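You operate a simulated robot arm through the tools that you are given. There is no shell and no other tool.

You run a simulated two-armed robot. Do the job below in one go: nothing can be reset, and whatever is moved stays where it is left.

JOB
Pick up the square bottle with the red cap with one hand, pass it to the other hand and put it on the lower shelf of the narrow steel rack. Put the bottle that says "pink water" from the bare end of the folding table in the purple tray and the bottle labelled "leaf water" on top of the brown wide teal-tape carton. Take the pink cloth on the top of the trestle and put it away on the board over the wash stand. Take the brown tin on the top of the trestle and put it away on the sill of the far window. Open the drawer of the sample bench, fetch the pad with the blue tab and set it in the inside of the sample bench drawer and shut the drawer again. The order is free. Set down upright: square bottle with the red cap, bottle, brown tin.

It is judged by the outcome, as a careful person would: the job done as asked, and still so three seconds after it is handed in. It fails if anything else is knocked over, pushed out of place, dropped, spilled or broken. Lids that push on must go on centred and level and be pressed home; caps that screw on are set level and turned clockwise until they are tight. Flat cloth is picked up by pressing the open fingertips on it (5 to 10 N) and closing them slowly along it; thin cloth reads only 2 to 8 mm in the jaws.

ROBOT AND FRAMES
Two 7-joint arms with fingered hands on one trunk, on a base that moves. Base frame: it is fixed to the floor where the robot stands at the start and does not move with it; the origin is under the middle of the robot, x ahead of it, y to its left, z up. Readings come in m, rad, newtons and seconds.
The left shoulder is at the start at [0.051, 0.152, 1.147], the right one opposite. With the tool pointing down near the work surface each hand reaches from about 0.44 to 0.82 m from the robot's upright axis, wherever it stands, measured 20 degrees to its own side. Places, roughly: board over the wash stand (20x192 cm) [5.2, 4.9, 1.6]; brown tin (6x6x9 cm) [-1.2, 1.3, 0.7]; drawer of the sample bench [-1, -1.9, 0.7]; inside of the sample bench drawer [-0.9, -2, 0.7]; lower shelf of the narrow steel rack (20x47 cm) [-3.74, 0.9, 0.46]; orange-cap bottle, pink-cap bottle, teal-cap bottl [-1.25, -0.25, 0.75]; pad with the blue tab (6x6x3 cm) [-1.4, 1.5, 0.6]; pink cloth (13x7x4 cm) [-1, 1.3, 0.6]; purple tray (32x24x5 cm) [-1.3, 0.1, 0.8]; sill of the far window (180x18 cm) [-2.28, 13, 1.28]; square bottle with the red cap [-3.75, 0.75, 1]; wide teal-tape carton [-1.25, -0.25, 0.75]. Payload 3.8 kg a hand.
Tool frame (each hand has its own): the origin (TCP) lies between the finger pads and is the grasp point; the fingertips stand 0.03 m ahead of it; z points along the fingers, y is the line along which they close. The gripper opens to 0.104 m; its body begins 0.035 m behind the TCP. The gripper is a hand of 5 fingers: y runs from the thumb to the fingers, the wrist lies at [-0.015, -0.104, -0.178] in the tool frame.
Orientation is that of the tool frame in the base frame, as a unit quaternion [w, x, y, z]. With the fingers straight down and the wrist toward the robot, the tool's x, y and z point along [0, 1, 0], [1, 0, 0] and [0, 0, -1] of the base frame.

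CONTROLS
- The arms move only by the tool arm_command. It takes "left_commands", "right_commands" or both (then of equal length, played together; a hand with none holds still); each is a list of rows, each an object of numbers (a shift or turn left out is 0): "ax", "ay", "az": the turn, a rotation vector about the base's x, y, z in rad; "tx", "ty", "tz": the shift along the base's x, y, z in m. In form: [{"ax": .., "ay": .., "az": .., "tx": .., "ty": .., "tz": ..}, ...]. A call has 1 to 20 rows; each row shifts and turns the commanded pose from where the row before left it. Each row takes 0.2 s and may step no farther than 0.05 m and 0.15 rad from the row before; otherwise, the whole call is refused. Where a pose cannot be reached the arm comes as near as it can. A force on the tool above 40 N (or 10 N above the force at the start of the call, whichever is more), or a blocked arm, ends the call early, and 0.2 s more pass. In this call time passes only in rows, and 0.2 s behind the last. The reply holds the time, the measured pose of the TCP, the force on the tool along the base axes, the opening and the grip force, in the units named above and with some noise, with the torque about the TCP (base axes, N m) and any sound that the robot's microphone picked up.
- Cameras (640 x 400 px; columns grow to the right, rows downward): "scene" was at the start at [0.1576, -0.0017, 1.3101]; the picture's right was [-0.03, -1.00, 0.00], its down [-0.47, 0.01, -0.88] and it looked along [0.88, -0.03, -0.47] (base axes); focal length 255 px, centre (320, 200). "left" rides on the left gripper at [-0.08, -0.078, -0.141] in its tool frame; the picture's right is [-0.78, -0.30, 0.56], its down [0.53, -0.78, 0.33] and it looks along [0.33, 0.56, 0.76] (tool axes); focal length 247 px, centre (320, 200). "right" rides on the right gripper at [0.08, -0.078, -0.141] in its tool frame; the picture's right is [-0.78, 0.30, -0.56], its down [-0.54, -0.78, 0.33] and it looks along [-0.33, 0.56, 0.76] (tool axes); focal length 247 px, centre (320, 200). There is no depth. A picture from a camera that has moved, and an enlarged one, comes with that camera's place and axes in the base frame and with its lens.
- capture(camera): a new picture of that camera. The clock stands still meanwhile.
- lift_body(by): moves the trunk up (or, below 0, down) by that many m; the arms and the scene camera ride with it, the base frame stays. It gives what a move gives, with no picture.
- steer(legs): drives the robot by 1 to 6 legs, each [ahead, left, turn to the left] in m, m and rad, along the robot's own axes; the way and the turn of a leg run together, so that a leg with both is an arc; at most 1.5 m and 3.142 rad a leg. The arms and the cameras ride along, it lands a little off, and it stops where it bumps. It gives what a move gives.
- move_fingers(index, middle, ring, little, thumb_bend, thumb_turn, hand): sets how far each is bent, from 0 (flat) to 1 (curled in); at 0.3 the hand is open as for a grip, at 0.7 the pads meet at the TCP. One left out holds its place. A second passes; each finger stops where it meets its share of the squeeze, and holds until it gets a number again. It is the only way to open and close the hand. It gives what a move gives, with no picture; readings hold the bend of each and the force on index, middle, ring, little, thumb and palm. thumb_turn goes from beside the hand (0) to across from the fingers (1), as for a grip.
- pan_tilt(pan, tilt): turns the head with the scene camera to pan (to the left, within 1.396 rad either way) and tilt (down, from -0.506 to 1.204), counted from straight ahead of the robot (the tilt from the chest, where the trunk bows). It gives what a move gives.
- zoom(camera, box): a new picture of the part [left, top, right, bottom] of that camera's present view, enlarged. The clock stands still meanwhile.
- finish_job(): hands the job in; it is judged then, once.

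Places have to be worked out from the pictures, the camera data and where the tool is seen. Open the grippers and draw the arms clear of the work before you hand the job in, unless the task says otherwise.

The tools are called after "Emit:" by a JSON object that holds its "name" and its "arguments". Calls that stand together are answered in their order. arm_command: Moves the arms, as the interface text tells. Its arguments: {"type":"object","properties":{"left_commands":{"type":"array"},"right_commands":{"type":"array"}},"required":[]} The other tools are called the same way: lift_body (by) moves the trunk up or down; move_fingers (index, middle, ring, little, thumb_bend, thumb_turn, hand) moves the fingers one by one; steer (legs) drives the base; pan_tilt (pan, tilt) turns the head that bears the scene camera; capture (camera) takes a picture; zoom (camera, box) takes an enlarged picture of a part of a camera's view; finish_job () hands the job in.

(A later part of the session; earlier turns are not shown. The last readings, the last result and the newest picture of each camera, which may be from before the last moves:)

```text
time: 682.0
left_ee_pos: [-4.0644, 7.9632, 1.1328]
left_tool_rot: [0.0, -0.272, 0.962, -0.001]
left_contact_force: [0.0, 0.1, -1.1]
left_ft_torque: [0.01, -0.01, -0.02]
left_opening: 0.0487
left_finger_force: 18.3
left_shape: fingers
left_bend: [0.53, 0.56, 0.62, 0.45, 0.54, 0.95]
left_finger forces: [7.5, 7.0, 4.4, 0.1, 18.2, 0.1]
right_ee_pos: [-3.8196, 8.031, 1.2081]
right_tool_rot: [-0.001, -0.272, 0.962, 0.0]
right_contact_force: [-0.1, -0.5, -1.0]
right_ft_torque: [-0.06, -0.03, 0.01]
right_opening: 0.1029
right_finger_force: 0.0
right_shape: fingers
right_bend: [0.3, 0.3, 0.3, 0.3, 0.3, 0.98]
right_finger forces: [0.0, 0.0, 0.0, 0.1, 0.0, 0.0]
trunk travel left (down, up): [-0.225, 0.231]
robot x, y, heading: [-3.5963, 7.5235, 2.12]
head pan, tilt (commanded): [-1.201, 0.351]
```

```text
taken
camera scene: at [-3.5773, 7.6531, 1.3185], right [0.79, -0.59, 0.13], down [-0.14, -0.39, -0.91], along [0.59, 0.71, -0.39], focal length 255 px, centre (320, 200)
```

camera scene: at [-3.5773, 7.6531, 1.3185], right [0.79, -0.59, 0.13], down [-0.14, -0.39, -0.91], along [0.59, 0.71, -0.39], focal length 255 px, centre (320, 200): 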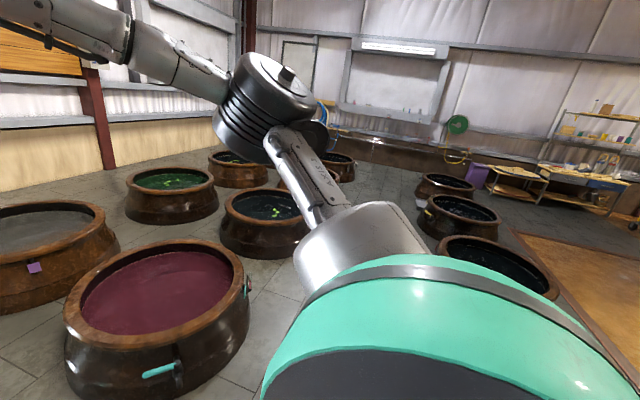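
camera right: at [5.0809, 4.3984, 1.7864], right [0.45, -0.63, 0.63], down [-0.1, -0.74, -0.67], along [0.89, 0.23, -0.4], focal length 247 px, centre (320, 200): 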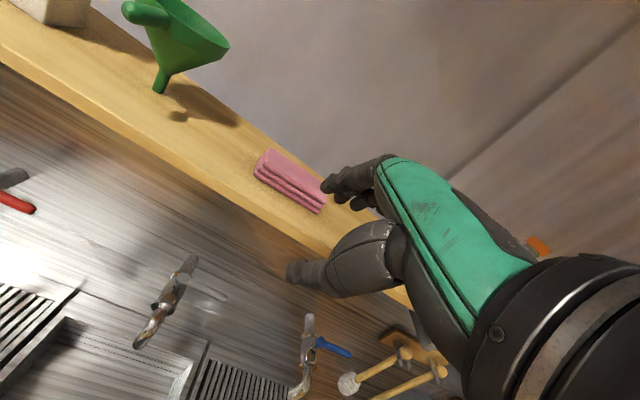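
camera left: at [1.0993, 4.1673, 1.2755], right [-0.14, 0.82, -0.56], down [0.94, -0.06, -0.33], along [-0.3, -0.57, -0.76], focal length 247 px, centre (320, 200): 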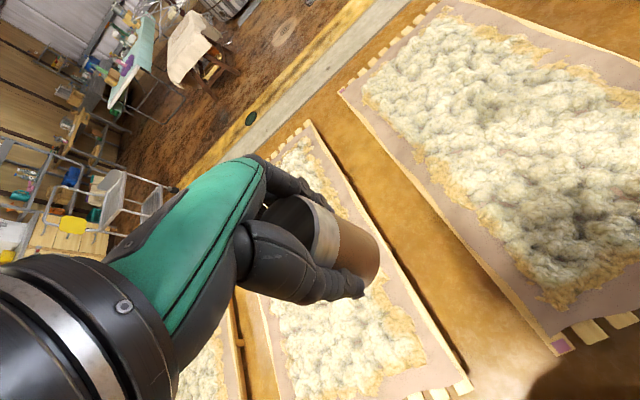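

I see the pots in rows with a lane at N≈8.5 and open floor beyond their right end. I centre in the lane and travel right past the last pots.

Emit:
{"name": "steer", "arguments": {"legs": [[0.24, 0, 0.025], [0, -1.45, 0], [0, -1.45, 0]]}}

Emit:
{"name": "pan_tilt", "arguments": {"pan": -0.9, "tilt": 0.4}}

Emit:
{"name": "capture", "arguments": {"camera": "scene"}}

```text
time: 697.5
left_ee_pos: [-1.7549, 9.7311, 1.1341]
left_tool_rot: [-0.001, -0.283, 0.959, -0.002]
left_contact_force: [0.5, 0.0, -1.6]
left_ft_torque: [-0.03, 0.03, 0.0]
left_opening: 0.0485
left_finger_force: 18.5
left_shape: fingers
left_bend: [0.53, 0.56, 0.63, 0.45, 0.54, 0.95]
left_finger forces: [7.5, 6.9, 4.4, 0.1, 18.2, 0.0]
right_ee_pos: [-1.5098, 9.8064, 1.2082]
right_tool_rot: [-0.001, -0.283, 0.959, 0.001]
right_contact_force: [0.0, 0.0, 0.2]
right_ft_torque: [0.02, -0.03, 0.01]
right_opening: 0.1028
right_finger_force: 0.0
right_shape: fingers
right_bend: [0.3, 0.3, 0.3, 0.3, 0.3, 0.98]
right_finger forces: [0.0, 0.1, 0.1, 0.0, 0.0, 0.0]
trunk travel left (down, up): [-0.225, 0.231]
robot x, y, heading: [-1.2802, 9.3023, 2.146]
head pan, tilt (commanded): [-1.201, 0.351]
```

```text
time: 698.3
left_ee_pos: [-1.7528, 9.7321, 1.1336]
left_tool_rot: [0.0, -0.284, 0.959, -0.002]
left_contact_force: [0.2, -0.1, -1.2]
left_ft_torque: [0.0, 0.02, 0.0]
left_opening: 0.0485
left_finger_force: 18.7
left_shape: fingers
left_bend: [0.53, 0.56, 0.63, 0.45, 0.54, 0.95]
left_finger forces: [7.5, 7.0, 4.4, 0.1, 18.2, 0.1]
right_ee_pos: [-1.5103, 9.8057, 1.2081]
right_tool_rot: [-0.001, -0.283, 0.959, 0.001]
right_contact_force: [0.6, -0.2, 0.4]
right_ft_torque: [0.03, -0.01, -0.01]
right_opening: 0.103
right_finger_force: 0.1
right_shape: fingers
right_bend: [0.3, 0.3, 0.3, 0.3, 0.3, 0.98]
right_finger forces: [0.0, 0.0, 0.0, 0.1, 0.0, 0.0]
trunk travel left (down, up): [-0.225, 0.231]
robot x, y, heading: [-1.2792, 9.3, 2.144]
head pan, tilt (commanded): [-0.901, 0.4]
```

```text
taken
camera scene: at [-1.2835, 9.4444, 1.3106], right [0.94, -0.31, 0.11], down [-0.05, -0.48, -0.88], along [0.33, 0.82, -0.47], focal length 255 px, centre (320, 200)
```

scene: 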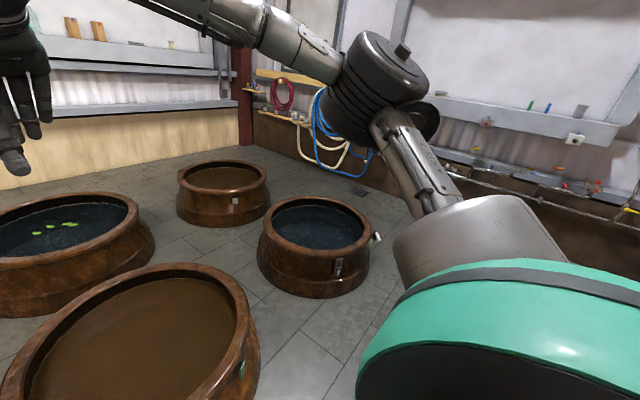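

The sill is on the far wall ahead-left (with two wooden blocks on it). The last pots end at U≈−5.3 and the side wall is ~1.2 m beyond. I move past the last pots and look along the passage.

Emit:
{"name": "steer", "arguments": {"legs": [[0.06, -1.35, 0], [0, -0.42, 0]]}}

Emit:
{"name": "pan_tilt", "arguments": {"pan": 0.0, "tilt": 0.25}}

Emit:
{"name": "capture", "arguments": {"camera": "scene"}}

Emit:
{"name": "pan_tilt", "arguments": {"pan": -0.7, "tilt": 0.4}}

Emit:
{"name": "capture", "arguments": {"camera": "scene"}}

```text
time: 707.1
left_ee_pos: [-0.3534, 10.748, 1.1339]
left_tool_rot: [0.0, -0.302, 0.953, -0.002]
left_contact_force: [0.5, 0.2, -1.0]
left_ft_torque: [-0.02, 0.01, 0.01]
left_opening: 0.0482
left_finger_force: 18.5
left_shape: fingers
left_bend: [0.53, 0.56, 0.63, 0.45, 0.54, 0.95]
left_finger forces: [7.5, 7.0, 4.5, 0.0, 18.2, 0.0]
right_ee_pos: [-0.115, 10.8313, 1.2078]
right_tool_rot: [-0.001, -0.302, 0.953, 0.0]
right_contact_force: [0.3, 0.9, 0.4]
right_ft_torque: [0.0, 0.01, -0.01]
right_opening: 0.103
right_finger_force: 0.1
right_shape: fingers
right_bend: [0.3, 0.3, 0.3, 0.3, 0.3, 0.98]
right_finger forces: [0.0, 0.0, 0.0, 0.0, 0.0, 0.1]
trunk travel left (down, up): [-0.225, 0.231]
robot x, y, heading: [0.1364, 10.3352, 2.185]
head pan, tilt (commanded): [-0.901, 0.4]
```

```text
time: 708.4
left_ee_pos: [-0.3544, 10.7468, 1.1332]
left_tool_rot: [0.0, -0.302, 0.953, -0.002]
left_contact_force: [0.5, 0.1, -1.4]
left_ft_torque: [-0.03, 0.03, -0.02]
left_opening: 0.0485
left_finger_force: 18.9
left_shape: fingers
left_bend: [0.53, 0.56, 0.63, 0.45, 0.54, 0.95]
left_finger forces: [7.5, 7.0, 4.4, 0.0, 18.2, 0.0]
right_ee_pos: [-0.114, 10.832, 1.2078]
right_tool_rot: [0.0, -0.302, 0.953, 0.0]
right_contact_force: [-0.2, -0.1, -0.1]
right_ft_torque: [0.01, 0.03, 0.02]
right_opening: 0.1031
right_finger_force: 0.1
right_shape: fingers
right_bend: [0.3, 0.3, 0.3, 0.3, 0.3, 0.98]
right_finger forces: [0.0, 0.0, 0.0, 0.1, 0.0, 0.0]
trunk travel left (down, up): [-0.225, 0.231]
robot x, y, heading: [0.137, 10.3364, 2.191]
head pan, tilt (commanded): [0.0, 0.25]
```

```text
taken
camera scene: at [0.045, 10.4677, 1.3194], right [0.82, 0.58, 0.0], down [0.22, -0.31, -0.92], along [-0.53, 0.76, -0.38], focal length 255 px, centre (320, 200)
```

scene: 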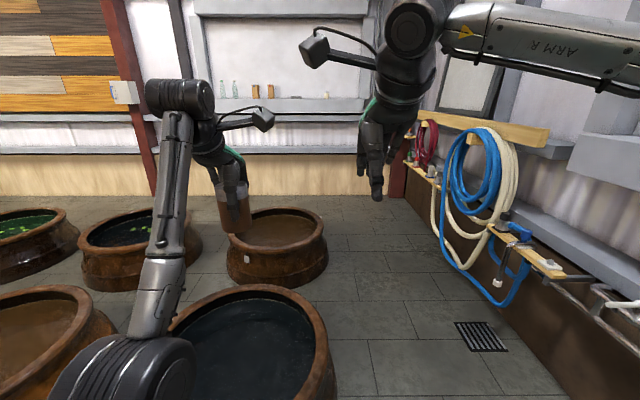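

```text
time: 709.4
left_ee_pos: [-0.3542, 10.7477, 1.1334]
left_tool_rot: [0.0, -0.301, 0.954, -0.001]
left_contact_force: [0.8, 0.6, -1.2]
left_ft_torque: [0.01, -0.02, -0.02]
left_opening: 0.0485
left_finger_force: 18.2
left_shape: fingers
left_bend: [0.53, 0.56, 0.63, 0.45, 0.54, 0.95]
left_finger forces: [7.5, 7.0, 4.4, 0.0, 18.2, 0.0]
right_ee_pos: [-0.114, 10.831, 1.2087]
right_tool_rot: [-0.001, -0.302, 0.953, 0.0]
right_contact_force: [-0.1, 0.9, -0.7]
right_ft_torque: [0.0, 0.02, -0.02]
right_opening: 0.1032
right_finger_force: 0.1
right_shape: fingers
right_bend: [0.3, 0.3, 0.3, 0.3, 0.3, 0.98]
right_finger forces: [0.1, 0.0, 0.0, 0.1, 0.0, 0.1]
trunk travel left (down, up): [-0.225, 0.231]
robot x, y, heading: [0.1362, 10.3392, 2.188]
head pan, tilt (commanded): [-0.7, 0.4]
```

```text
taken
camera scene: at [0.1076, 10.4822, 1.3087], right [0.99, -0.08, 0.09], down [0.04, -0.49, -0.87], along [0.11, 0.87, -0.48], focal length 255 px, centre (320, 200)
```

scene: 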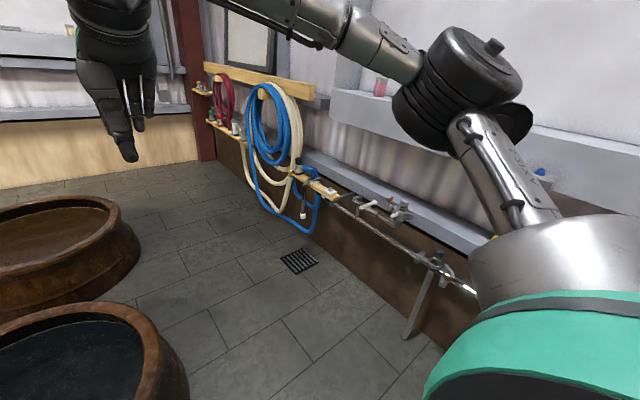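

The pots' right edges lie just on my line, and hoses hang on the side wall. I'll pass this gap facing left (arms over the pots): shift right 0.48 m, turn left, then move sideways toward the far wall.

Emit:
{"name": "steer", "arguments": {"legs": [[0, -0.48, 0], [0, 0, 1.54]]}}

Emit:
{"name": "pan_tilt", "arguments": {"pan": -1.2, "tilt": 0.5}}

Emit:
{"name": "capture", "arguments": {"camera": "scene"}}

Emit:
{"name": "pan_tilt", "arguments": {"pan": 0.0, "tilt": 0.9}}

Emit:
{"name": "capture", "arguments": {"camera": "scene"}}

```text
time: 716.0
left_ee_pos: [0.0978, 10.1436, 1.1337]
left_tool_rot: [-0.001, 0.876, -0.482, 0.001]
left_contact_force: [0.5, -0.1, -1.9]
left_ft_torque: [0.0, 0.02, 0.0]
left_opening: 0.0481
left_finger_force: 17.9
left_shape: fingers
left_bend: [0.53, 0.56, 0.63, 0.45, 0.55, 0.95]
left_finger forces: [7.1, 6.8, 4.4, 0.0, 17.2, 0.0]
right_ee_pos: [0.0264, 10.3873, 1.2076]
right_tool_rot: [0.002, 0.876, -0.483, 0.0]
right_contact_force: [0.1, 0.0, 0.4]
right_ft_torque: [0.02, -0.01, -0.02]
right_opening: 0.103
right_finger_force: 0.0
right_shape: fingers
right_bend: [0.3, 0.3, 0.3, 0.3, 0.3, 0.98]
right_finger forces: [0.0, 0.1, 0.0, 0.0, 0.0, 0.1]
trunk travel left (down, up): [-0.225, 0.231]
robot x, y, heading: [0.5365, 10.6134, -2.573]
head pan, tilt (commanded): [-0.7, 0.4]
```

```text
time: 716.9
left_ee_pos: [0.0983, 10.1439, 1.133]
left_tool_rot: [-0.001, 0.876, -0.482, 0.001]
left_contact_force: [-1.1, 0.9, -1.4]
left_ft_torque: [0.01, 0.0, -0.01]
left_opening: 0.0481
left_finger_force: 17.7
left_shape: fingers
left_bend: [0.53, 0.56, 0.63, 0.45, 0.55, 0.95]
left_finger forces: [7.1, 6.8, 4.2, 0.0, 17.1, 0.0]
right_ee_pos: [0.0257, 10.3882, 1.2088]
right_tool_rot: [0.001, 0.876, -0.482, 0.0]
right_contact_force: [0.5, -0.5, 0.3]
right_ft_torque: [0.0, -0.02, 0.0]
right_opening: 0.1031
right_finger_force: 0.1
right_shape: fingers
right_bend: [0.3, 0.3, 0.3, 0.3, 0.3, 0.98]
right_finger forces: [0.1, 0.0, 0.0, 0.0, 0.1, 0.0]
trunk travel left (down, up): [-0.225, 0.231]
robot x, y, heading: [0.5315, 10.6101, -2.575]
head pan, tilt (commanded): [-1.201, 0.499]
```

```text
taken
camera scene: at [0.4049, 10.6363, 1.3051], right [0.58, 0.8, 0.13], down [0.49, -0.22, -0.84], along [-0.65, 0.56, -0.52], focal length 255 px, centre (320, 200)
```

scene: 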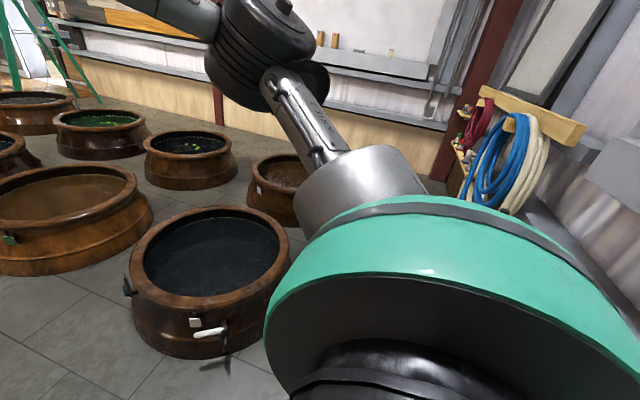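

```text
time: 718.3
left_ee_pos: [0.0985, 10.1434, 1.1334]
left_tool_rot: [-0.001, 0.876, -0.482, 0.002]
left_contact_force: [0.6, -0.4, -0.8]
left_ft_torque: [0.01, 0.03, -0.02]
left_opening: 0.0484
left_finger_force: 17.9
left_shape: fingers
left_bend: [0.53, 0.56, 0.63, 0.45, 0.55, 0.95]
left_finger forces: [7.0, 6.9, 4.3, 0.0, 17.1, 0.0]
right_ee_pos: [0.0261, 10.3878, 1.2077]
right_tool_rot: [0.001, 0.876, -0.482, 0.0]
right_contact_force: [-0.3, 0.8, -0.2]
right_ft_torque: [-0.03, 0.0, 0.0]
right_opening: 0.1027
right_finger_force: 0.0
right_shape: fingers
right_bend: [0.3, 0.3, 0.3, 0.3, 0.3, 0.98]
right_finger forces: [0.0, 0.0, 0.1, 0.0, 0.1, 0.0]
trunk travel left (down, up): [-0.225, 0.231]
robot x, y, heading: [0.5283, 10.614, -2.571]
head pan, tilt (commanded): [0.0, 0.901]
```

```text
taken
camera scene: at [0.419, 10.5448, 1.2655], right [-0.54, 0.84, 0.0], down [0.73, 0.46, -0.5], along [-0.43, -0.27, -0.86], focal length 255 px, centre (320, 200)
```

scene: 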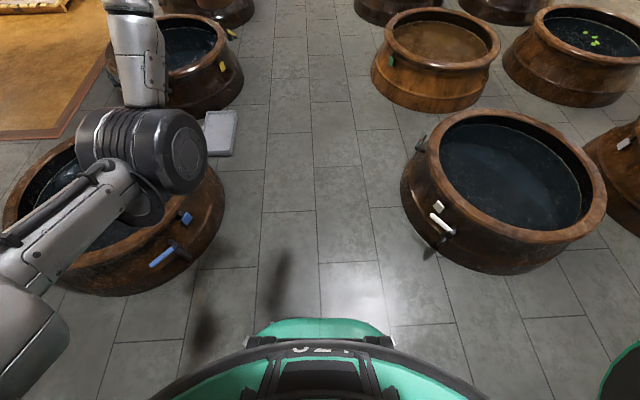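

The top view shows the gap clearly: the near pot's edge is 0.44 m ahead of my axis. I move sideways to the right past the pots to the open space before the far wall.

Emit:
{"name": "steer", "arguments": {"legs": [[0, -1.2, 0.005], [0, -1.2, 0]]}}

Emit:
{"name": "capture", "arguments": {"camera": "scene"}}

Emit:
{"name": "pan_tilt", "arguments": {"pan": -1.2, "tilt": 0.3}}

Emit:
{"name": "capture", "arguments": {"camera": "scene"}}

```text
time: 730.1
left_ee_pos: [-1.2089, 12.1318, 1.1348]
left_tool_rot: [-0.001, 0.887, -0.461, 0.001]
left_contact_force: [0.3, 0.0, -1.7]
left_ft_torque: [-0.03, 0.01, 0.02]
left_opening: 0.048
left_finger_force: 17.6
left_shape: fingers
left_bend: [0.53, 0.56, 0.63, 0.45, 0.55, 0.95]
left_finger forces: [7.1, 6.8, 4.3, 0.0, 17.1, 0.1]
right_ee_pos: [-1.2914, 12.3716, 1.2088]
right_tool_rot: [0.001, 0.887, -0.461, 0.001]
right_contact_force: [-0.3, -0.6, -0.2]
right_ft_torque: [0.01, 0.01, -0.01]
right_opening: 0.103
right_finger_force: 0.0
right_shape: fingers
right_bend: [0.3, 0.3, 0.3, 0.3, 0.3, 0.98]
right_finger forces: [0.1, 0.1, 0.0, 0.1, 0.0, 0.0]
trunk travel left (down, up): [-0.225, 0.231]
robot x, y, heading: [-0.7998, 12.6237, -2.528]
head pan, tilt (commanded): [0.0, 0.901]
```

```text
taken
camera scene: at [-0.9063, 12.5466, 1.2655], right [-0.58, 0.82, 0.0], down [0.71, 0.5, -0.5], along [-0.41, -0.29, -0.86], focal length 255 px, centre (320, 200)
```

scene: 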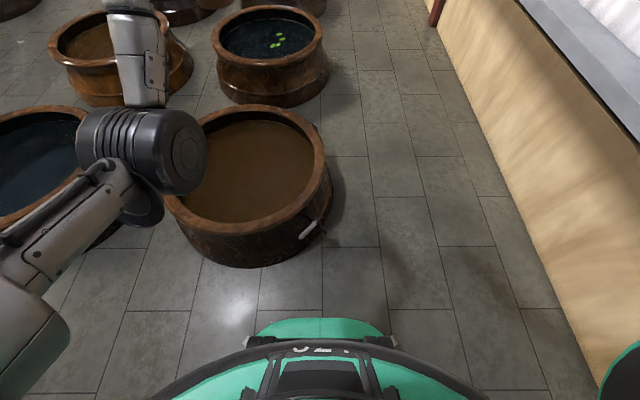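

```text
time: 731.5
left_ee_pos: [-1.2083, 12.1319, 1.1342]
left_tool_rot: [-0.002, 0.887, -0.461, 0.001]
left_contact_force: [0.2, 0.2, -0.8]
left_ft_torque: [0.0, 0.0, 0.0]
left_opening: 0.0484
left_finger_force: 17.7
left_shape: fingers
left_bend: [0.53, 0.56, 0.63, 0.45, 0.55, 0.95]
left_finger forces: [7.0, 6.7, 4.3, 0.0, 17.2, 0.0]
right_ee_pos: [-1.2912, 12.3731, 1.2079]
right_tool_rot: [0.001, 0.888, -0.46, 0.0]
right_contact_force: [-1.5, 0.0, 0.0]
right_ft_torque: [0.0, 0.01, 0.01]
right_opening: 0.1032
right_finger_force: 0.0
right_shape: fingers
right_bend: [0.3, 0.3, 0.3, 0.3, 0.3, 0.98]
right_finger forces: [0.0, 0.1, 0.0, 0.0, 0.0, 0.1]
trunk travel left (down, up): [-0.225, 0.231]
robot x, y, heading: [-0.7992, 12.6231, -2.533]
head pan, tilt (commanded): [-1.201, 0.3]
```

```text
taken
camera scene: at [-0.9288, 12.6374, 1.3231], right [0.55, 0.83, 0.13], down [0.36, -0.09, -0.93], along [-0.76, 0.55, -0.34], focal length 255 px, centre (320, 200)
```

scene: 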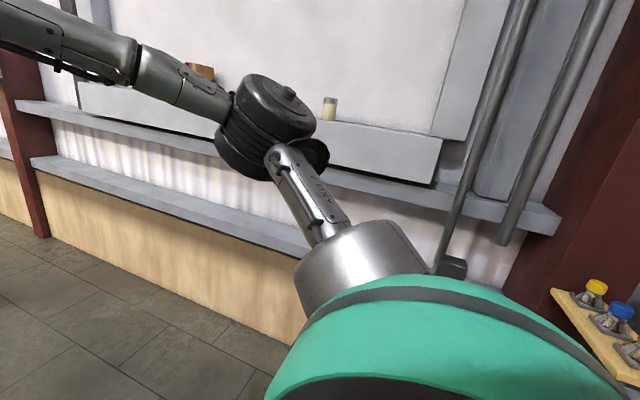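

I'm in the open space before the far wall. On the sill, the stretch between two small things (U≈−5.32 and −5.72) is free. I move forward beside it, then turn to face the window.

Emit:
{"name": "steer", "arguments": {"legs": [[0, -0.07, 0], [0.54, 0, 0], [0, 0, -1.58]]}}

Emit:
{"name": "lift_body", "arguments": {"by": 0.16}}

Emit:
{"name": "pan_tilt", "arguments": {"pan": 0.0, "tilt": 0.3}}

Emit:
{"name": "capture", "arguments": {"camera": "scene"}}

```text
time: 734.2
left_ee_pos: [-1.4931, 12.0193, 1.1311]
left_tool_rot: [-0.002, 0.886, -0.464, -0.003]
left_contact_force: [-0.1, -1.4, -1.8]
left_ft_torque: [0.15, -0.01, -0.03]
left_opening: 0.0478
left_finger_force: 18.5
left_shape: fingers
left_bend: [0.53, 0.56, 0.63, 0.45, 0.55, 0.95]
left_finger forces: [7.0, 6.9, 4.4, 0.0, 17.3, 0.0]
right_ee_pos: [-1.5755, 12.2586, 1.2071]
right_tool_rot: [0.0, 0.886, -0.464, -0.002]
right_contact_force: [0.8, -1.6, -0.4]
right_ft_torque: [0.11, -0.01, -0.01]
right_opening: 0.1035
right_finger_force: 0.0
right_shape: fingers
right_bend: [0.3, 0.3, 0.3, 0.3, 0.3, 0.98]
right_finger forces: [0.1, 0.1, 0.1, 0.0, 0.1, 0.0]
trunk travel left (down, up): [-0.225, 0.231]
robot x, y, heading: [-1.0833, 12.5193, -2.531]
head pan, tilt (commanded): [-1.201, 0.3]
stopped in leg 2: the robot was blocked; the commanded pose is now the measured one
```

```text
time: 736.0
left_ee_pos: [-1.4971, 12.0297, 1.2946]
left_tool_rot: [0.002, 0.885, -0.465, 0.002]
left_contact_force: [0.2, -0.6, -2.5]
left_ft_torque: [0.0, -0.01, -0.02]
left_opening: 0.0483
left_finger_force: 17.7
left_shape: fingers
left_bend: [0.53, 0.56, 0.63, 0.45, 0.55, 0.95]
left_finger forces: [7.1, 6.9, 4.3, 0.1, 17.2, 0.0]
right_ee_pos: [-1.5439, 12.2945, 1.4337]
right_tool_rot: [0.055, 0.884, -0.464, -0.026]
right_contact_force: [0.6, 0.5, -0.2]
right_ft_torque: [-0.02, -0.01, -0.01]
right_opening: 0.1031
right_finger_force: 0.1
right_shape: fingers
right_bend: [0.3, 0.3, 0.3, 0.3, 0.3, 0.98]
right_finger forces: [0.0, 0.0, 0.0, 0.0, 0.0, 0.0]
trunk travel left (down, up): [-0.385, 0.071]
robot x, y, heading: [-1.0818, 12.5188, -2.532]
head pan, tilt (commanded): [-1.201, 0.3]
```

```text
time: 737.4
left_ee_pos: [-1.4965, 12.03, 1.2969]
left_tool_rot: [0.001, 0.886, -0.464, 0.001]
left_contact_force: [0.9, 0.2, -1.5]
left_ft_torque: [0.0, -0.01, 0.01]
left_opening: 0.0479
left_finger_force: 17.7
left_shape: fingers
left_bend: [0.53, 0.56, 0.63, 0.45, 0.55, 0.95]
left_finger forces: [7.1, 6.8, 4.5, 0.0, 17.1, 0.0]
right_ee_pos: [-1.5433, 12.2956, 1.4347]
right_tool_rot: [0.056, 0.884, -0.464, -0.025]
right_contact_force: [0.2, 1.2, 0.2]
right_ft_torque: [0.01, 0.0, 0.0]
right_opening: 0.1031
right_finger_force: 0.0
right_shape: fingers
right_bend: [0.3, 0.3, 0.3, 0.3, 0.3, 0.98]
right_finger forces: [0.0, 0.0, 0.1, 0.1, 0.0, 0.0]
trunk travel left (down, up): [-0.385, 0.071]
robot x, y, heading: [-1.0816, 12.5207, -2.533]
head pan, tilt (commanded): [0.0, 0.3]
```

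```text
taken
camera scene: at [-1.1652, 12.4609, 1.4948], right [-0.57, 0.82, 0.0], down [0.25, 0.18, -0.95], along [-0.78, -0.54, -0.31], focal length 255 px, centre (320, 200)
```

scene: 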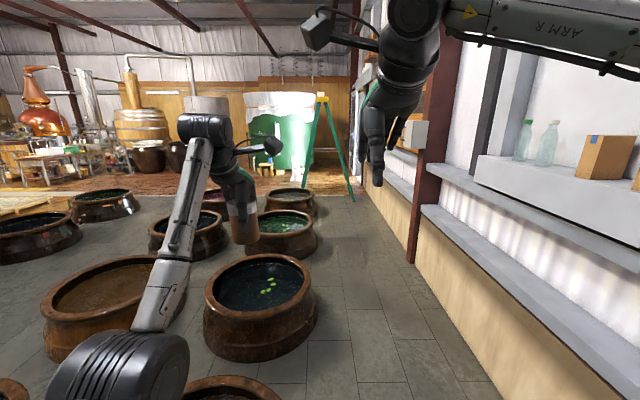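

I touched the last pot with the base; nothing moved visibly. I back off a little, turn to face the window here, and use the free stretch at the sill's right end instead.

Emit:
{"name": "steer", "arguments": {"legs": [[-0.05, 0, 0], [0, 0, -1.57]]}}

Emit:
{"name": "capture", "arguments": {"camera": "scene"}}

Emit:
{"name": "pan_tilt", "arguments": {"pan": 0.5, "tilt": 0.9}}

Emit:
{"name": "capture", "arguments": {"camera": "scene"}}

```text
time: 742.1
left_ee_pos: [-1.5345, 12.9554, 1.295]
left_tool_rot: [-0.002, -0.304, 0.953, 0.001]
left_contact_force: [-0.3, 0.0, -0.8]
left_ft_torque: [0.0, 0.02, 0.0]
left_opening: 0.0478
left_finger_force: 17.4
left_shape: fingers
left_bend: [0.53, 0.56, 0.63, 0.45, 0.55, 0.95]
left_finger forces: [6.9, 7.1, 4.1, 0.0, 16.6, 0.0]
right_ee_pos: [-1.2695, 13.0025, 1.4353]
right_tool_rot: [-0.021, -0.303, 0.951, 0.057]
right_contact_force: [-0.5, -0.1, -0.1]
right_ft_torque: [0.01, -0.01, 0.03]
right_opening: 0.1031
right_finger_force: 0.0
right_shape: fingers
right_bend: [0.3, 0.3, 0.3, 0.3, 0.3, 0.98]
right_finger forces: [0.0, 0.1, 0.0, 0.0, 0.0, 0.0]
trunk travel left (down, up): [-0.385, 0.071]
robot x, y, heading: [-1.0408, 12.5442, 2.194]
head pan, tilt (commanded): [0.0, 0.3]
```

```text
taken
camera scene: at [-1.1009, 12.6284, 1.4948], right [0.81, 0.58, 0.0], down [0.18, -0.25, -0.95], along [-0.55, 0.77, -0.31], focal length 255 px, centre (320, 200)
```

scene: 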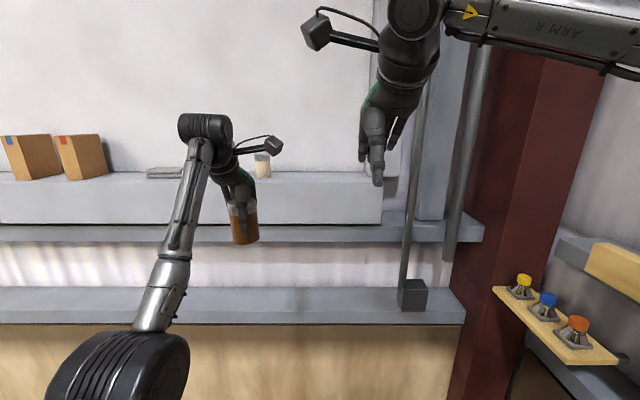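

```text
time: 743.1
left_ee_pos: [-1.5341, 12.9551, 1.2968]
left_tool_rot: [-0.002, -0.303, 0.953, 0.001]
left_contact_force: [0.6, 0.3, -2.0]
left_ft_torque: [-0.01, -0.01, -0.01]
left_opening: 0.0476
left_finger_force: 16.9
left_shape: fingers
left_bend: [0.53, 0.56, 0.63, 0.45, 0.55, 0.95]
left_finger forces: [7.0, 7.0, 4.1, 0.0, 16.6, 0.0]
right_ee_pos: [-1.2691, 13.0034, 1.4348]
right_tool_rot: [-0.021, -0.303, 0.951, 0.058]
right_contact_force: [-1.3, -0.6, 0.2]
right_ft_torque: [-0.01, 0.0, -0.01]
right_opening: 0.103
right_finger_force: 0.1
right_shape: fingers
right_bend: [0.3, 0.3, 0.3, 0.3, 0.3, 0.98]
right_finger forces: [0.1, 0.0, 0.1, 0.0, 0.0, 0.0]
trunk travel left (down, up): [-0.385, 0.071]
robot x, y, heading: [-1.0471, 12.5452, 2.193]
head pan, tilt (commanded): [0.499, 0.901]
```

```text
taken
camera scene: at [-1.1138, 12.5848, 1.443], right [0.44, 0.9, -0.01], down [0.71, -0.35, -0.61], along [-0.55, 0.26, -0.79], focal length 255 px, centre (320, 200)
```

scene: 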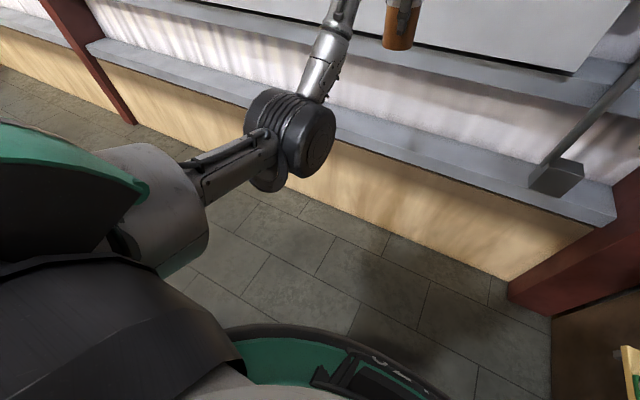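

The sill's right stretch (between the jar and its end) is free; target spot (-1.70,13.40). I raise the tin above sill height and draw the right hand back before approaching.

Emit:
{"name": "arm_command", "arguments": {"left_commands": [{"tz": 0.025}, {"tz": 0.025}, {"tz": 0.025}, {"tz": 0.025}, {"tz": 0.0}], "right_commands": [{"tx": 0.027, "ty": -0.038, "tz": -0.015}, {"tx": 0.027, "ty": -0.038, "tz": -0.015}, {"tx": 0.027, "ty": -0.038, "tz": -0.015}, {"tx": 0.027, "ty": -0.038, "tz": -0.015}, {"tx": 0.027, "ty": -0.038, "tz": -0.015}]}}

Emit:
{"name": "steer", "arguments": {"legs": [[0.25, -0.07, 0]]}}

Emit:
{"name": "pan_tilt", "arguments": {"pan": 0.0, "tilt": 0.35}}

Emit:
{"name": "capture", "arguments": {"camera": "scene"}}

Emit:
{"name": "capture", "arguments": {"camera": "left"}}

```text
time: 744.3
left_ee_pos: [-1.5334, 12.952, 1.3979]
left_tool_rot: [-0.002, -0.303, 0.953, 0.001]
left_contact_force: [0.0, -0.2, -1.0]
left_ft_torque: [0.02, 0.01, 0.01]
left_opening: 0.0477
left_finger_force: 17.3
left_shape: fingers
left_bend: [0.53, 0.56, 0.63, 0.45, 0.55, 0.95]
left_finger forces: [6.9, 7.1, 4.1, 0.0, 16.5, 0.0]
right_ee_pos: [-1.1323, 12.8115, 1.3609]
right_tool_rot: [-0.022, -0.303, 0.951, 0.058]
right_contact_force: [0.3, -0.3, 1.1]
right_ft_torque: [0.02, 0.01, -0.04]
right_opening: 0.1031
right_finger_force: 0.0
right_shape: fingers
right_bend: [0.3, 0.3, 0.3, 0.3, 0.3, 0.98]
right_finger forces: [0.1, 0.1, 0.0, 0.0, 0.0, 0.0]
trunk travel left (down, up): [-0.385, 0.071]
robot x, y, heading: [-1.0442, 12.5444, 2.19]
head pan, tilt (commanded): [0.499, 0.901]
```

```text
time: 746.2
left_ee_pos: [-1.6197, 13.1911, 1.3974]
left_tool_rot: [-0.002, -0.304, 0.953, 0.002]
left_contact_force: [0.0, -0.3, -0.9]
left_ft_torque: [0.05, -0.01, 0.0]
left_opening: 0.0474
left_finger_force: 17.6
left_shape: fingers
left_bend: [0.53, 0.56, 0.63, 0.45, 0.55, 0.95]
left_finger forces: [7.0, 7.2, 4.2, 0.0, 16.6, 0.1]
right_ee_pos: [-1.2202, 13.0505, 1.3634]
right_tool_rot: [-0.021, -0.304, 0.951, 0.057]
right_contact_force: [0.2, -0.6, -0.7]
right_ft_torque: [-0.01, 0.06, 0.0]
right_opening: 0.103
right_finger_force: 0.1
right_shape: fingers
right_bend: [0.3, 0.3, 0.3, 0.3, 0.3, 0.98]
right_finger forces: [0.0, 0.0, 0.0, 0.0, 0.0, 0.0]
trunk travel left (down, up): [-0.385, 0.071]
robot x, y, heading: [-1.1265, 12.7868, 2.194]
head pan, tilt (commanded): [0.499, 0.901]
```

```text
time: 747.1
left_ee_pos: [-1.6227, 13.1941, 1.3959]
left_tool_rot: [-0.003, -0.303, 0.953, 0.001]
left_contact_force: [0.2, 0.2, -1.3]
left_ft_torque: [-0.03, 0.02, -0.01]
left_opening: 0.0473
left_finger_force: 17.8
left_shape: fingers
left_bend: [0.53, 0.56, 0.63, 0.45, 0.55, 0.95]
left_finger forces: [6.9, 7.0, 4.1, 0.0, 16.5, 0.0]
right_ee_pos: [-1.2234, 13.0539, 1.365]
right_tool_rot: [-0.027, -0.302, 0.951, 0.057]
right_contact_force: [0.0, 0.4, 0.8]
right_ft_torque: [0.0, 0.01, -0.01]
right_opening: 0.1032
right_finger_force: 0.0
right_shape: fingers
right_bend: [0.3, 0.3, 0.3, 0.3, 0.3, 0.98]
right_finger forces: [0.1, 0.0, 0.0, 0.0, 0.0, 0.0]
trunk travel left (down, up): [-0.385, 0.071]
robot x, y, heading: [-1.1281, 12.7855, 2.193]
head pan, tilt (commanded): [0.0, 0.351]
```

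```text
taken
camera scene: at [-1.2132, 12.8387, 1.4835], right [0.5, 0.87, -0.01], down [0.36, -0.21, -0.91], along [-0.79, 0.45, -0.42], focal length 255 px, centre (320, 200)
```

scene: 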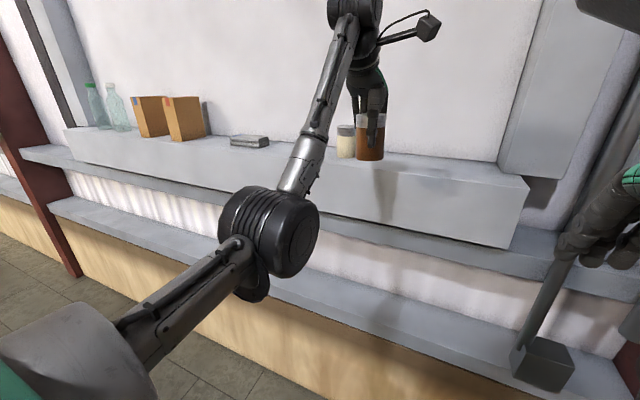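

```text
taken
camera left: at [-1.5111, 13.1785, 1.5369], right [0.8, 0.21, -0.56], down [0.01, -0.94, -0.33], along [-0.6, 0.26, -0.76], focal length 247 px, centre (320, 200)
```

left: 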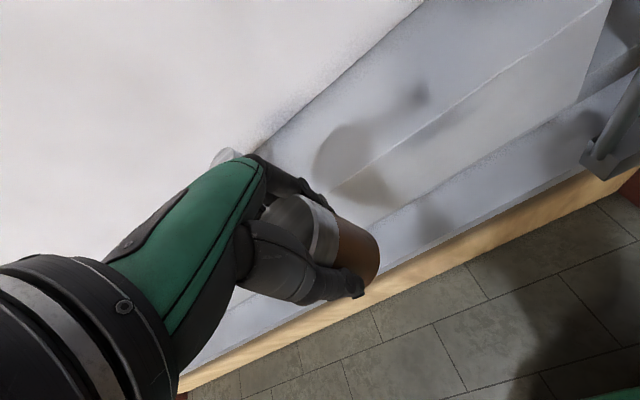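

The tin hangs in front of the sill (sill top spans N 12.085–12.256, z≈1.28). I drive 20 cm closer and 5 cm right, bringing it over the sill.

Emit:
{"name": "steer", "arguments": {"legs": [[0.195, -0.055, 0]]}}

Emit:
{"name": "capture", "arguments": {"camera": "left"}}

Emit:
{"name": "capture", "arguments": {"camera": "scene"}}

```text
time: 748.8
left_ee_pos: [-1.6912, 13.3772, 1.3985]
left_tool_rot: [-0.002, -0.304, 0.953, 0.004]
left_contact_force: [0.2, -0.1, -1.4]
left_ft_torque: [0.01, 0.01, 0.0]
left_opening: 0.0476
left_finger_force: 17.2
left_shape: fingers
left_bend: [0.53, 0.56, 0.63, 0.45, 0.55, 0.95]
left_finger forces: [6.9, 7.0, 4.2, 0.1, 16.7, 0.0]
right_ee_pos: [-1.2909, 13.2391, 1.366]
right_tool_rot: [-0.027, -0.303, 0.951, 0.058]
right_contact_force: [0.3, 0.1, -0.5]
right_ft_torque: [0.01, 0.02, -0.03]
right_opening: 0.1029
right_finger_force: 0.0
right_shape: fingers
right_bend: [0.3, 0.3, 0.3, 0.3, 0.3, 0.98]
right_finger forces: [0.0, 0.1, 0.0, 0.1, 0.0, 0.0]
trunk travel left (down, up): [-0.385, 0.071]
robot x, y, heading: [-1.1986, 12.9729, 2.191]
head pan, tilt (commanded): [0.0, 0.351]
```

```text
taken
camera left: at [-1.5788, 13.3608, 1.5393], right [0.8, 0.21, -0.56], down [0.01, -0.94, -0.34], along [-0.6, 0.26, -0.76], focal length 247 px, centre (320, 200)
```

left: 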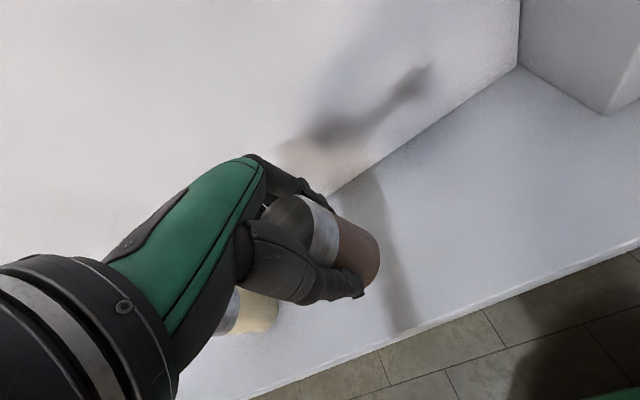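

```text
taken
camera scene: at [-1.2806, 13.0219, 1.4849], right [0.49, 0.87, 0.0], down [0.35, -0.21, -0.91], along [-0.79, 0.45, -0.41], focal length 255 px, centre (320, 200)
```

scene: 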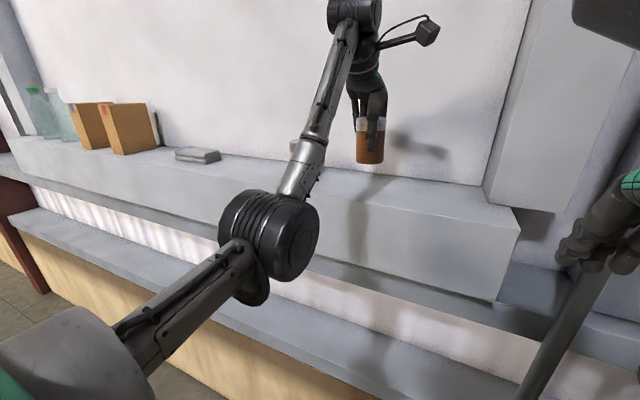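

The tin is over the sill's middle, clear of the jar. I lower it and feel for contact.

Emit:
{"name": "arm_command", "arguments": {"left_commands": [{"tz": -0.02}, {"tz": -0.015}, {"tz": -0.006}]}}

Emit:
{"name": "arm_command", "arguments": {"left_commands": [{"tz": -0.004}]}}

Emit:
{"name": "arm_command", "arguments": {"left_commands": [{"tz": -0.003}]}}

Emit:
{"name": "arm_command", "arguments": {"left_commands": [{"tz": -0.003}]}}

Emit:
{"name": "capture", "arguments": {"camera": "left"}}

Emit:
{"name": "zoom", "arguments": {"camera": "scene", "box": [260, 60, 480, 230]}}

```text
time: 749.5
left_ee_pos: [-1.6912, 13.3817, 1.3544]
left_tool_rot: [-0.002, -0.305, 0.952, 0.002]
left_contact_force: [0.3, -0.4, -1.9]
left_ft_torque: [0.01, 0.01, 0.01]
left_opening: 0.0474
left_finger_force: 17.3
left_shape: fingers
left_bend: [0.53, 0.56, 0.63, 0.45, 0.55, 0.95]
left_finger forces: [6.9, 7.1, 4.2, 0.1, 16.5, 0.0]
right_ee_pos: [-1.2932, 13.2428, 1.3657]
right_tool_rot: [-0.028, -0.301, 0.952, 0.054]
right_contact_force: [0.5, 0.9, 0.1]
right_ft_torque: [-0.03, 0.0, -0.01]
right_opening: 0.1032
right_finger_force: 0.1
right_shape: fingers
right_bend: [0.3, 0.3, 0.3, 0.3, 0.3, 0.98]
right_finger forces: [0.0, 0.1, 0.0, 0.1, 0.0, 0.0]
trunk travel left (down, up): [-0.385, 0.071]
robot x, y, heading: [-1.1983, 12.9747, 2.196]
head pan, tilt (commanded): [0.0, 0.351]
```

```text
time: 750.0
left_ee_pos: [-1.6922, 13.3813, 1.3517]
left_tool_rot: [-0.002, -0.305, 0.952, 0.001]
left_contact_force: [0.3, -1.0, -1.5]
left_ft_torque: [0.0, 0.0, -0.02]
left_opening: 0.0474
left_finger_force: 17.5
left_shape: fingers
left_bend: [0.53, 0.56, 0.63, 0.45, 0.55, 0.95]
left_finger forces: [6.9, 7.1, 4.2, 0.0, 16.5, 0.0]
right_ee_pos: [-1.293, 13.2424, 1.3654]
right_tool_rot: [-0.029, -0.302, 0.951, 0.055]
right_contact_force: [-0.1, -0.1, -0.1]
right_ft_torque: [0.02, -0.03, -0.02]
right_opening: 0.1028
right_finger_force: 0.1
right_shape: fingers
right_bend: [0.3, 0.3, 0.3, 0.3, 0.3, 0.98]
right_finger forces: [0.1, 0.0, 0.0, 0.0, 0.1, 0.1]
trunk travel left (down, up): [-0.385, 0.071]
robot x, y, heading: [-1.197, 12.9727, 2.198]
head pan, tilt (commanded): [0.0, 0.351]
```

```text
time: 750.4
left_ee_pos: [-1.6927, 13.3819, 1.348]
left_tool_rot: [-0.002, -0.305, 0.952, 0.0]
left_contact_force: [-0.1, -0.1, -2.1]
left_ft_torque: [0.0, -0.01, -0.01]
left_opening: 0.0475
left_finger_force: 16.9
left_shape: fingers
left_bend: [0.53, 0.56, 0.63, 0.45, 0.55, 0.95]
left_finger forces: [6.9, 7.1, 4.2, 0.0, 16.6, 0.0]
right_ee_pos: [-1.2939, 13.2442, 1.3647]
right_tool_rot: [-0.028, -0.302, 0.951, 0.054]
right_contact_force: [0.1, -0.9, -0.1]
right_ft_torque: [0.0, -0.03, 0.02]
right_opening: 0.1032
right_finger_force: 0.0
right_shape: fingers
right_bend: [0.3, 0.3, 0.3, 0.3, 0.3, 0.98]
right_finger forces: [0.0, 0.0, 0.1, 0.0, 0.0, 0.0]
trunk travel left (down, up): [-0.385, 0.071]
robot x, y, heading: [-1.1985, 12.9722, 2.199]
head pan, tilt (commanded): [0.0, 0.351]
```

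```text
time: 750.8
left_ee_pos: [-1.6915, 13.3816, 1.3444]
left_tool_rot: [-0.002, -0.305, 0.952, 0.001]
left_contact_force: [0.5, -0.1, -1.6]
left_ft_torque: [-0.04, -0.01, 0.01]
left_opening: 0.0476
left_finger_force: 17.6
left_shape: fingers
left_bend: [0.53, 0.56, 0.63, 0.45, 0.55, 0.95]
left_finger forces: [6.9, 7.1, 4.2, 0.0, 16.5, 0.0]
right_ee_pos: [-1.2925, 13.242, 1.3659]
right_tool_rot: [-0.028, -0.301, 0.952, 0.054]
right_contact_force: [0.6, -0.4, -0.8]
right_ft_torque: [-0.03, 0.0, -0.01]
right_opening: 0.1031
right_finger_force: 0.0
right_shape: fingers
right_bend: [0.3, 0.3, 0.3, 0.3, 0.3, 0.98]
right_finger forces: [0.1, 0.0, 0.0, 0.0, 0.1, 0.1]
trunk travel left (down, up): [-0.385, 0.071]
robot x, y, heading: [-1.1969, 12.9735, 2.195]
head pan, tilt (commanded): [0.0, 0.351]
```

```text
taken
camera left: at [-1.5806, 13.3653, 1.4863], right [0.8, 0.21, -0.56], down [0.01, -0.94, -0.33], along [-0.6, 0.26, -0.76], focal length 247 px, centre (320, 200)
```

left: 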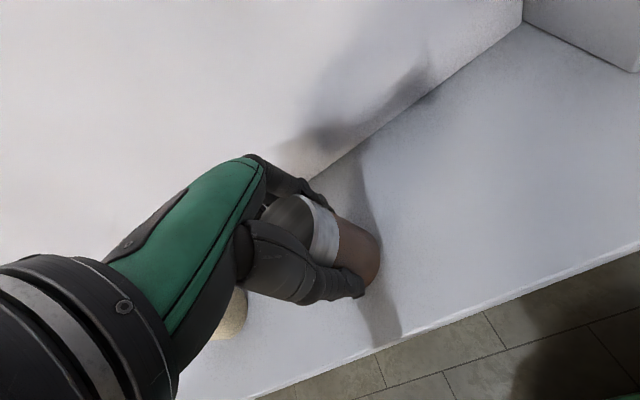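

```text
2.35 times, centred on (370, 145) of scene
camera zoom: at [-1.282, 13.0278, 1.4869], right [0.51, 0.86, -0.01], down [0.33, -0.2, -0.92], along [-0.8, 0.47, -0.39], focal length 600 px, centre (202, 329)
```

zoom: 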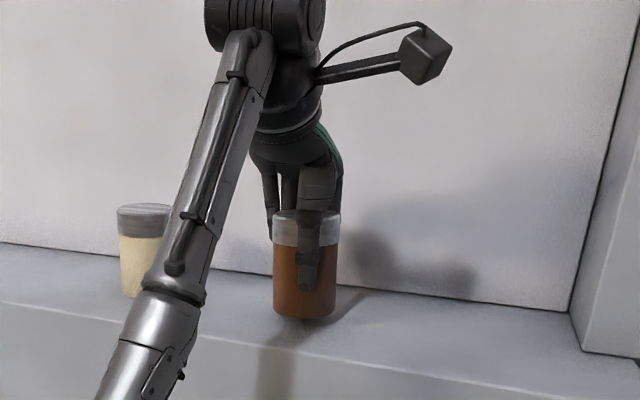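

Close to the sill now (jar well to the left). I continue in small steps.

Emit:
{"name": "arm_command", "arguments": {"left_commands": [{"tz": -0.003}]}}

Emit:
{"name": "arm_command", "arguments": {"left_commands": [{"tz": -0.003}]}}

Emit:
{"name": "arm_command", "arguments": {"left_commands": [{"tz": -0.003}]}}

Emit:
{"name": "zoom", "arguments": {"camera": "scene", "box": [260, 60, 480, 230]}}

```text
time: 751.1
left_ee_pos: [-1.6912, 13.3819, 1.3421]
left_tool_rot: [-0.002, -0.305, 0.952, 0.002]
left_contact_force: [-0.5, 0.3, -1.8]
left_ft_torque: [0.01, 0.0, 0.02]
left_opening: 0.0475
left_finger_force: 17.1
left_shape: fingers
left_bend: [0.53, 0.56, 0.63, 0.45, 0.55, 0.95]
left_finger forces: [6.9, 7.1, 4.2, 0.0, 16.5, 0.0]
right_ee_pos: [-1.2938, 13.243, 1.3647]
right_tool_rot: [-0.028, -0.302, 0.951, 0.055]
right_contact_force: [-0.2, 1.0, -0.1]
right_ft_torque: [0.0, -0.01, 0.02]
right_opening: 0.1031
right_finger_force: 0.0
right_shape: fingers
right_bend: [0.3, 0.3, 0.3, 0.3, 0.3, 0.98]
right_finger forces: [0.1, 0.0, 0.0, 0.0, 0.0, 0.0]
trunk travel left (down, up): [-0.385, 0.071]
robot x, y, heading: [-1.1957, 12.9748, 2.197]
head pan, tilt (commanded): [0.0, 0.351]
```

```text
time: 751.5
left_ee_pos: [-1.6918, 13.3813, 1.3379]
left_tool_rot: [-0.002, -0.305, 0.952, 0.0]
left_contact_force: [-0.2, 0.3, -1.5]
left_ft_torque: [0.04, 0.01, -0.03]
left_opening: 0.0475
left_finger_force: 18.0
left_shape: fingers
left_bend: [0.53, 0.56, 0.63, 0.45, 0.55, 0.95]
left_finger forces: [6.9, 7.1, 4.2, 0.0, 16.5, 0.0]
right_ee_pos: [-1.2916, 13.2435, 1.3653]
right_tool_rot: [-0.027, -0.302, 0.951, 0.054]
right_contact_force: [-1.1, -1.0, -0.6]
right_ft_torque: [0.03, -0.03, 0.02]
right_opening: 0.1029
right_finger_force: 0.1
right_shape: fingers
right_bend: [0.3, 0.3, 0.3, 0.3, 0.3, 0.98]
right_finger forces: [0.1, 0.0, 0.0, 0.0, 0.0, 0.1]
trunk travel left (down, up): [-0.385, 0.071]
robot x, y, heading: [-1.1969, 12.9728, 2.192]
head pan, tilt (commanded): [0.0, 0.351]
```

```text
time: 752.0
left_ee_pos: [-1.6923, 13.3815, 1.3354]
left_tool_rot: [-0.002, -0.304, 0.953, 0.001]
left_contact_force: [-1.2, -1.0, -1.8]
left_ft_torque: [0.0, -0.01, 0.0]
left_opening: 0.0474
left_finger_force: 17.6
left_shape: fingers
left_bend: [0.53, 0.56, 0.63, 0.45, 0.55, 0.95]
left_finger forces: [6.9, 7.1, 4.2, 0.0, 16.5, 0.0]
right_ee_pos: [-1.2917, 13.2427, 1.3651]
right_tool_rot: [-0.028, -0.302, 0.951, 0.054]
right_contact_force: [0.1, 0.7, 0.0]
right_ft_torque: [-0.01, 0.01, 0.01]
right_opening: 0.1027
right_finger_force: 0.0
right_shape: fingers
right_bend: [0.3, 0.3, 0.3, 0.3, 0.3, 0.98]
right_finger forces: [0.0, 0.0, 0.0, 0.0, 0.0, 0.0]
trunk travel left (down, up): [-0.385, 0.071]
robot x, y, heading: [-1.2005, 12.9743, 2.189]
head pan, tilt (commanded): [0.0, 0.351]
```

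```text
2.35 times, centred on (370, 145) of scene
camera zoom: at [-1.282, 13.0279, 1.4873], right [0.51, 0.86, -0.01], down [0.33, -0.2, -0.92], along [-0.8, 0.47, -0.39], focal length 600 px, centre (202, 329)
```

zoom: 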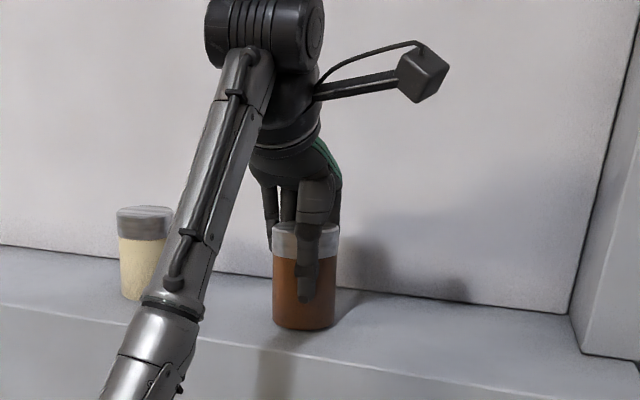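

Still hanging (−1.8 N). A few more small steps.

Emit:
{"name": "arm_command", "arguments": {"left_commands": [{"tz": -0.003}]}}

Emit:
{"name": "arm_command", "arguments": {"left_commands": [{"tz": -0.003}]}}

Emit:
{"name": "arm_command", "arguments": {"left_commands": [{"tz": -0.003}]}}

Emit:
{"name": "zoom", "arguments": {"camera": "scene", "box": [260, 60, 480, 230]}}

```text
time: 752.4
left_ee_pos: [-1.6903, 13.3816, 1.3348]
left_tool_rot: [-0.002, -0.304, 0.953, 0.003]
left_contact_force: [-1.2, 0.2, 2.9]
left_ft_torque: [-0.01, 0.15, -0.04]
left_opening: 0.0478
left_finger_force: 18.8
left_shape: fingers
left_bend: [0.53, 0.56, 0.63, 0.45, 0.55, 0.95]
left_finger forces: [7.2, 7.5, 5.0, 0.0, 17.3, 0.0]
right_ee_pos: [-1.2913, 13.2432, 1.3657]
right_tool_rot: [-0.028, -0.301, 0.952, 0.054]
right_contact_force: [0.4, 0.1, -0.2]
right_ft_torque: [0.01, -0.02, 0.02]
right_opening: 0.1028
right_finger_force: 0.1
right_shape: fingers
right_bend: [0.3, 0.3, 0.3, 0.3, 0.3, 0.98]
right_finger forces: [0.0, 0.0, 0.0, 0.0, 0.0, 0.1]
trunk travel left (down, up): [-0.385, 0.071]
robot x, y, heading: [-1.1976, 12.9725, 2.198]
head pan, tilt (commanded): [0.0, 0.351]
```

```text
time: 752.8
left_ee_pos: [-1.6895, 13.3808, 1.3334]
left_tool_rot: [-0.003, -0.305, 0.952, 0.004]
left_contact_force: [-0.6, 1.1, 13.0]
left_ft_torque: [0.12, 0.5, -0.02]
left_opening: 0.0473
left_finger_force: 21.2
left_shape: fingers
left_bend: [0.53, 0.56, 0.63, 0.45, 0.55, 0.95]
left_finger forces: [7.9, 8.5, 6.2, 0.0, 19.3, 0.1]
right_ee_pos: [-1.2895, 13.2416, 1.3643]
right_tool_rot: [-0.029, -0.302, 0.951, 0.056]
right_contact_force: [-0.2, 0.3, -0.3]
right_ft_torque: [-0.03, 0.03, 0.0]
right_opening: 0.103
right_finger_force: 0.0
right_shape: fingers
right_bend: [0.3, 0.3, 0.3, 0.3, 0.3, 0.98]
right_finger forces: [0.0, 0.1, 0.0, 0.0, 0.1, 0.0]
trunk travel left (down, up): [-0.385, 0.071]
robot x, y, heading: [-1.1954, 12.9739, 2.198]
head pan, tilt (commanded): [0.0, 0.351]
```

```text
time: 753.1
left_ee_pos: [-1.6887, 13.381, 1.3313]
left_tool_rot: [-0.004, -0.305, 0.952, 0.006]
left_contact_force: [-1.4, 4.0, 25.4]
left_ft_torque: [0.29, 0.63, -0.08]
left_opening: 0.0473
left_finger_force: 23.2
left_shape: fingers
left_bend: [0.53, 0.55, 0.62, 0.45, 0.56, 0.95]
left_finger forces: [9.2, 9.4, 7.0, 0.0, 20.5, 0.0]
right_ee_pos: [-1.2892, 13.2414, 1.3659]
right_tool_rot: [-0.029, -0.302, 0.951, 0.056]
right_contact_force: [0.3, 0.0, -0.3]
right_ft_torque: [0.0, -0.01, 0.0]
right_opening: 0.1029
right_finger_force: 0.1
right_shape: fingers
right_bend: [0.3, 0.3, 0.3, 0.3, 0.3, 0.98]
right_finger forces: [0.1, 0.0, 0.0, 0.0, 0.1, 0.0]
trunk travel left (down, up): [-0.385, 0.071]
robot x, y, heading: [-1.1984, 12.9719, 2.196]
head pan, tilt (commanded): [0.0, 0.351]
```

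```text
2.35 times, centred on (370, 145) of scene
camera zoom: at [-1.2784, 13.0257, 1.4881], right [0.51, 0.86, -0.01], down [0.32, -0.2, -0.93], along [-0.8, 0.47, -0.38], focal length 600 px, centre (202, 329)
```

zoom: 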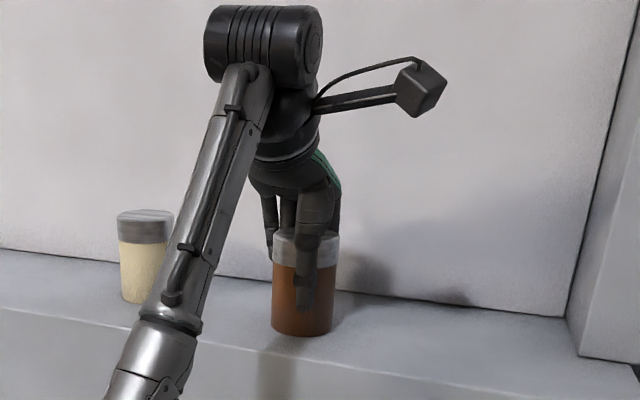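

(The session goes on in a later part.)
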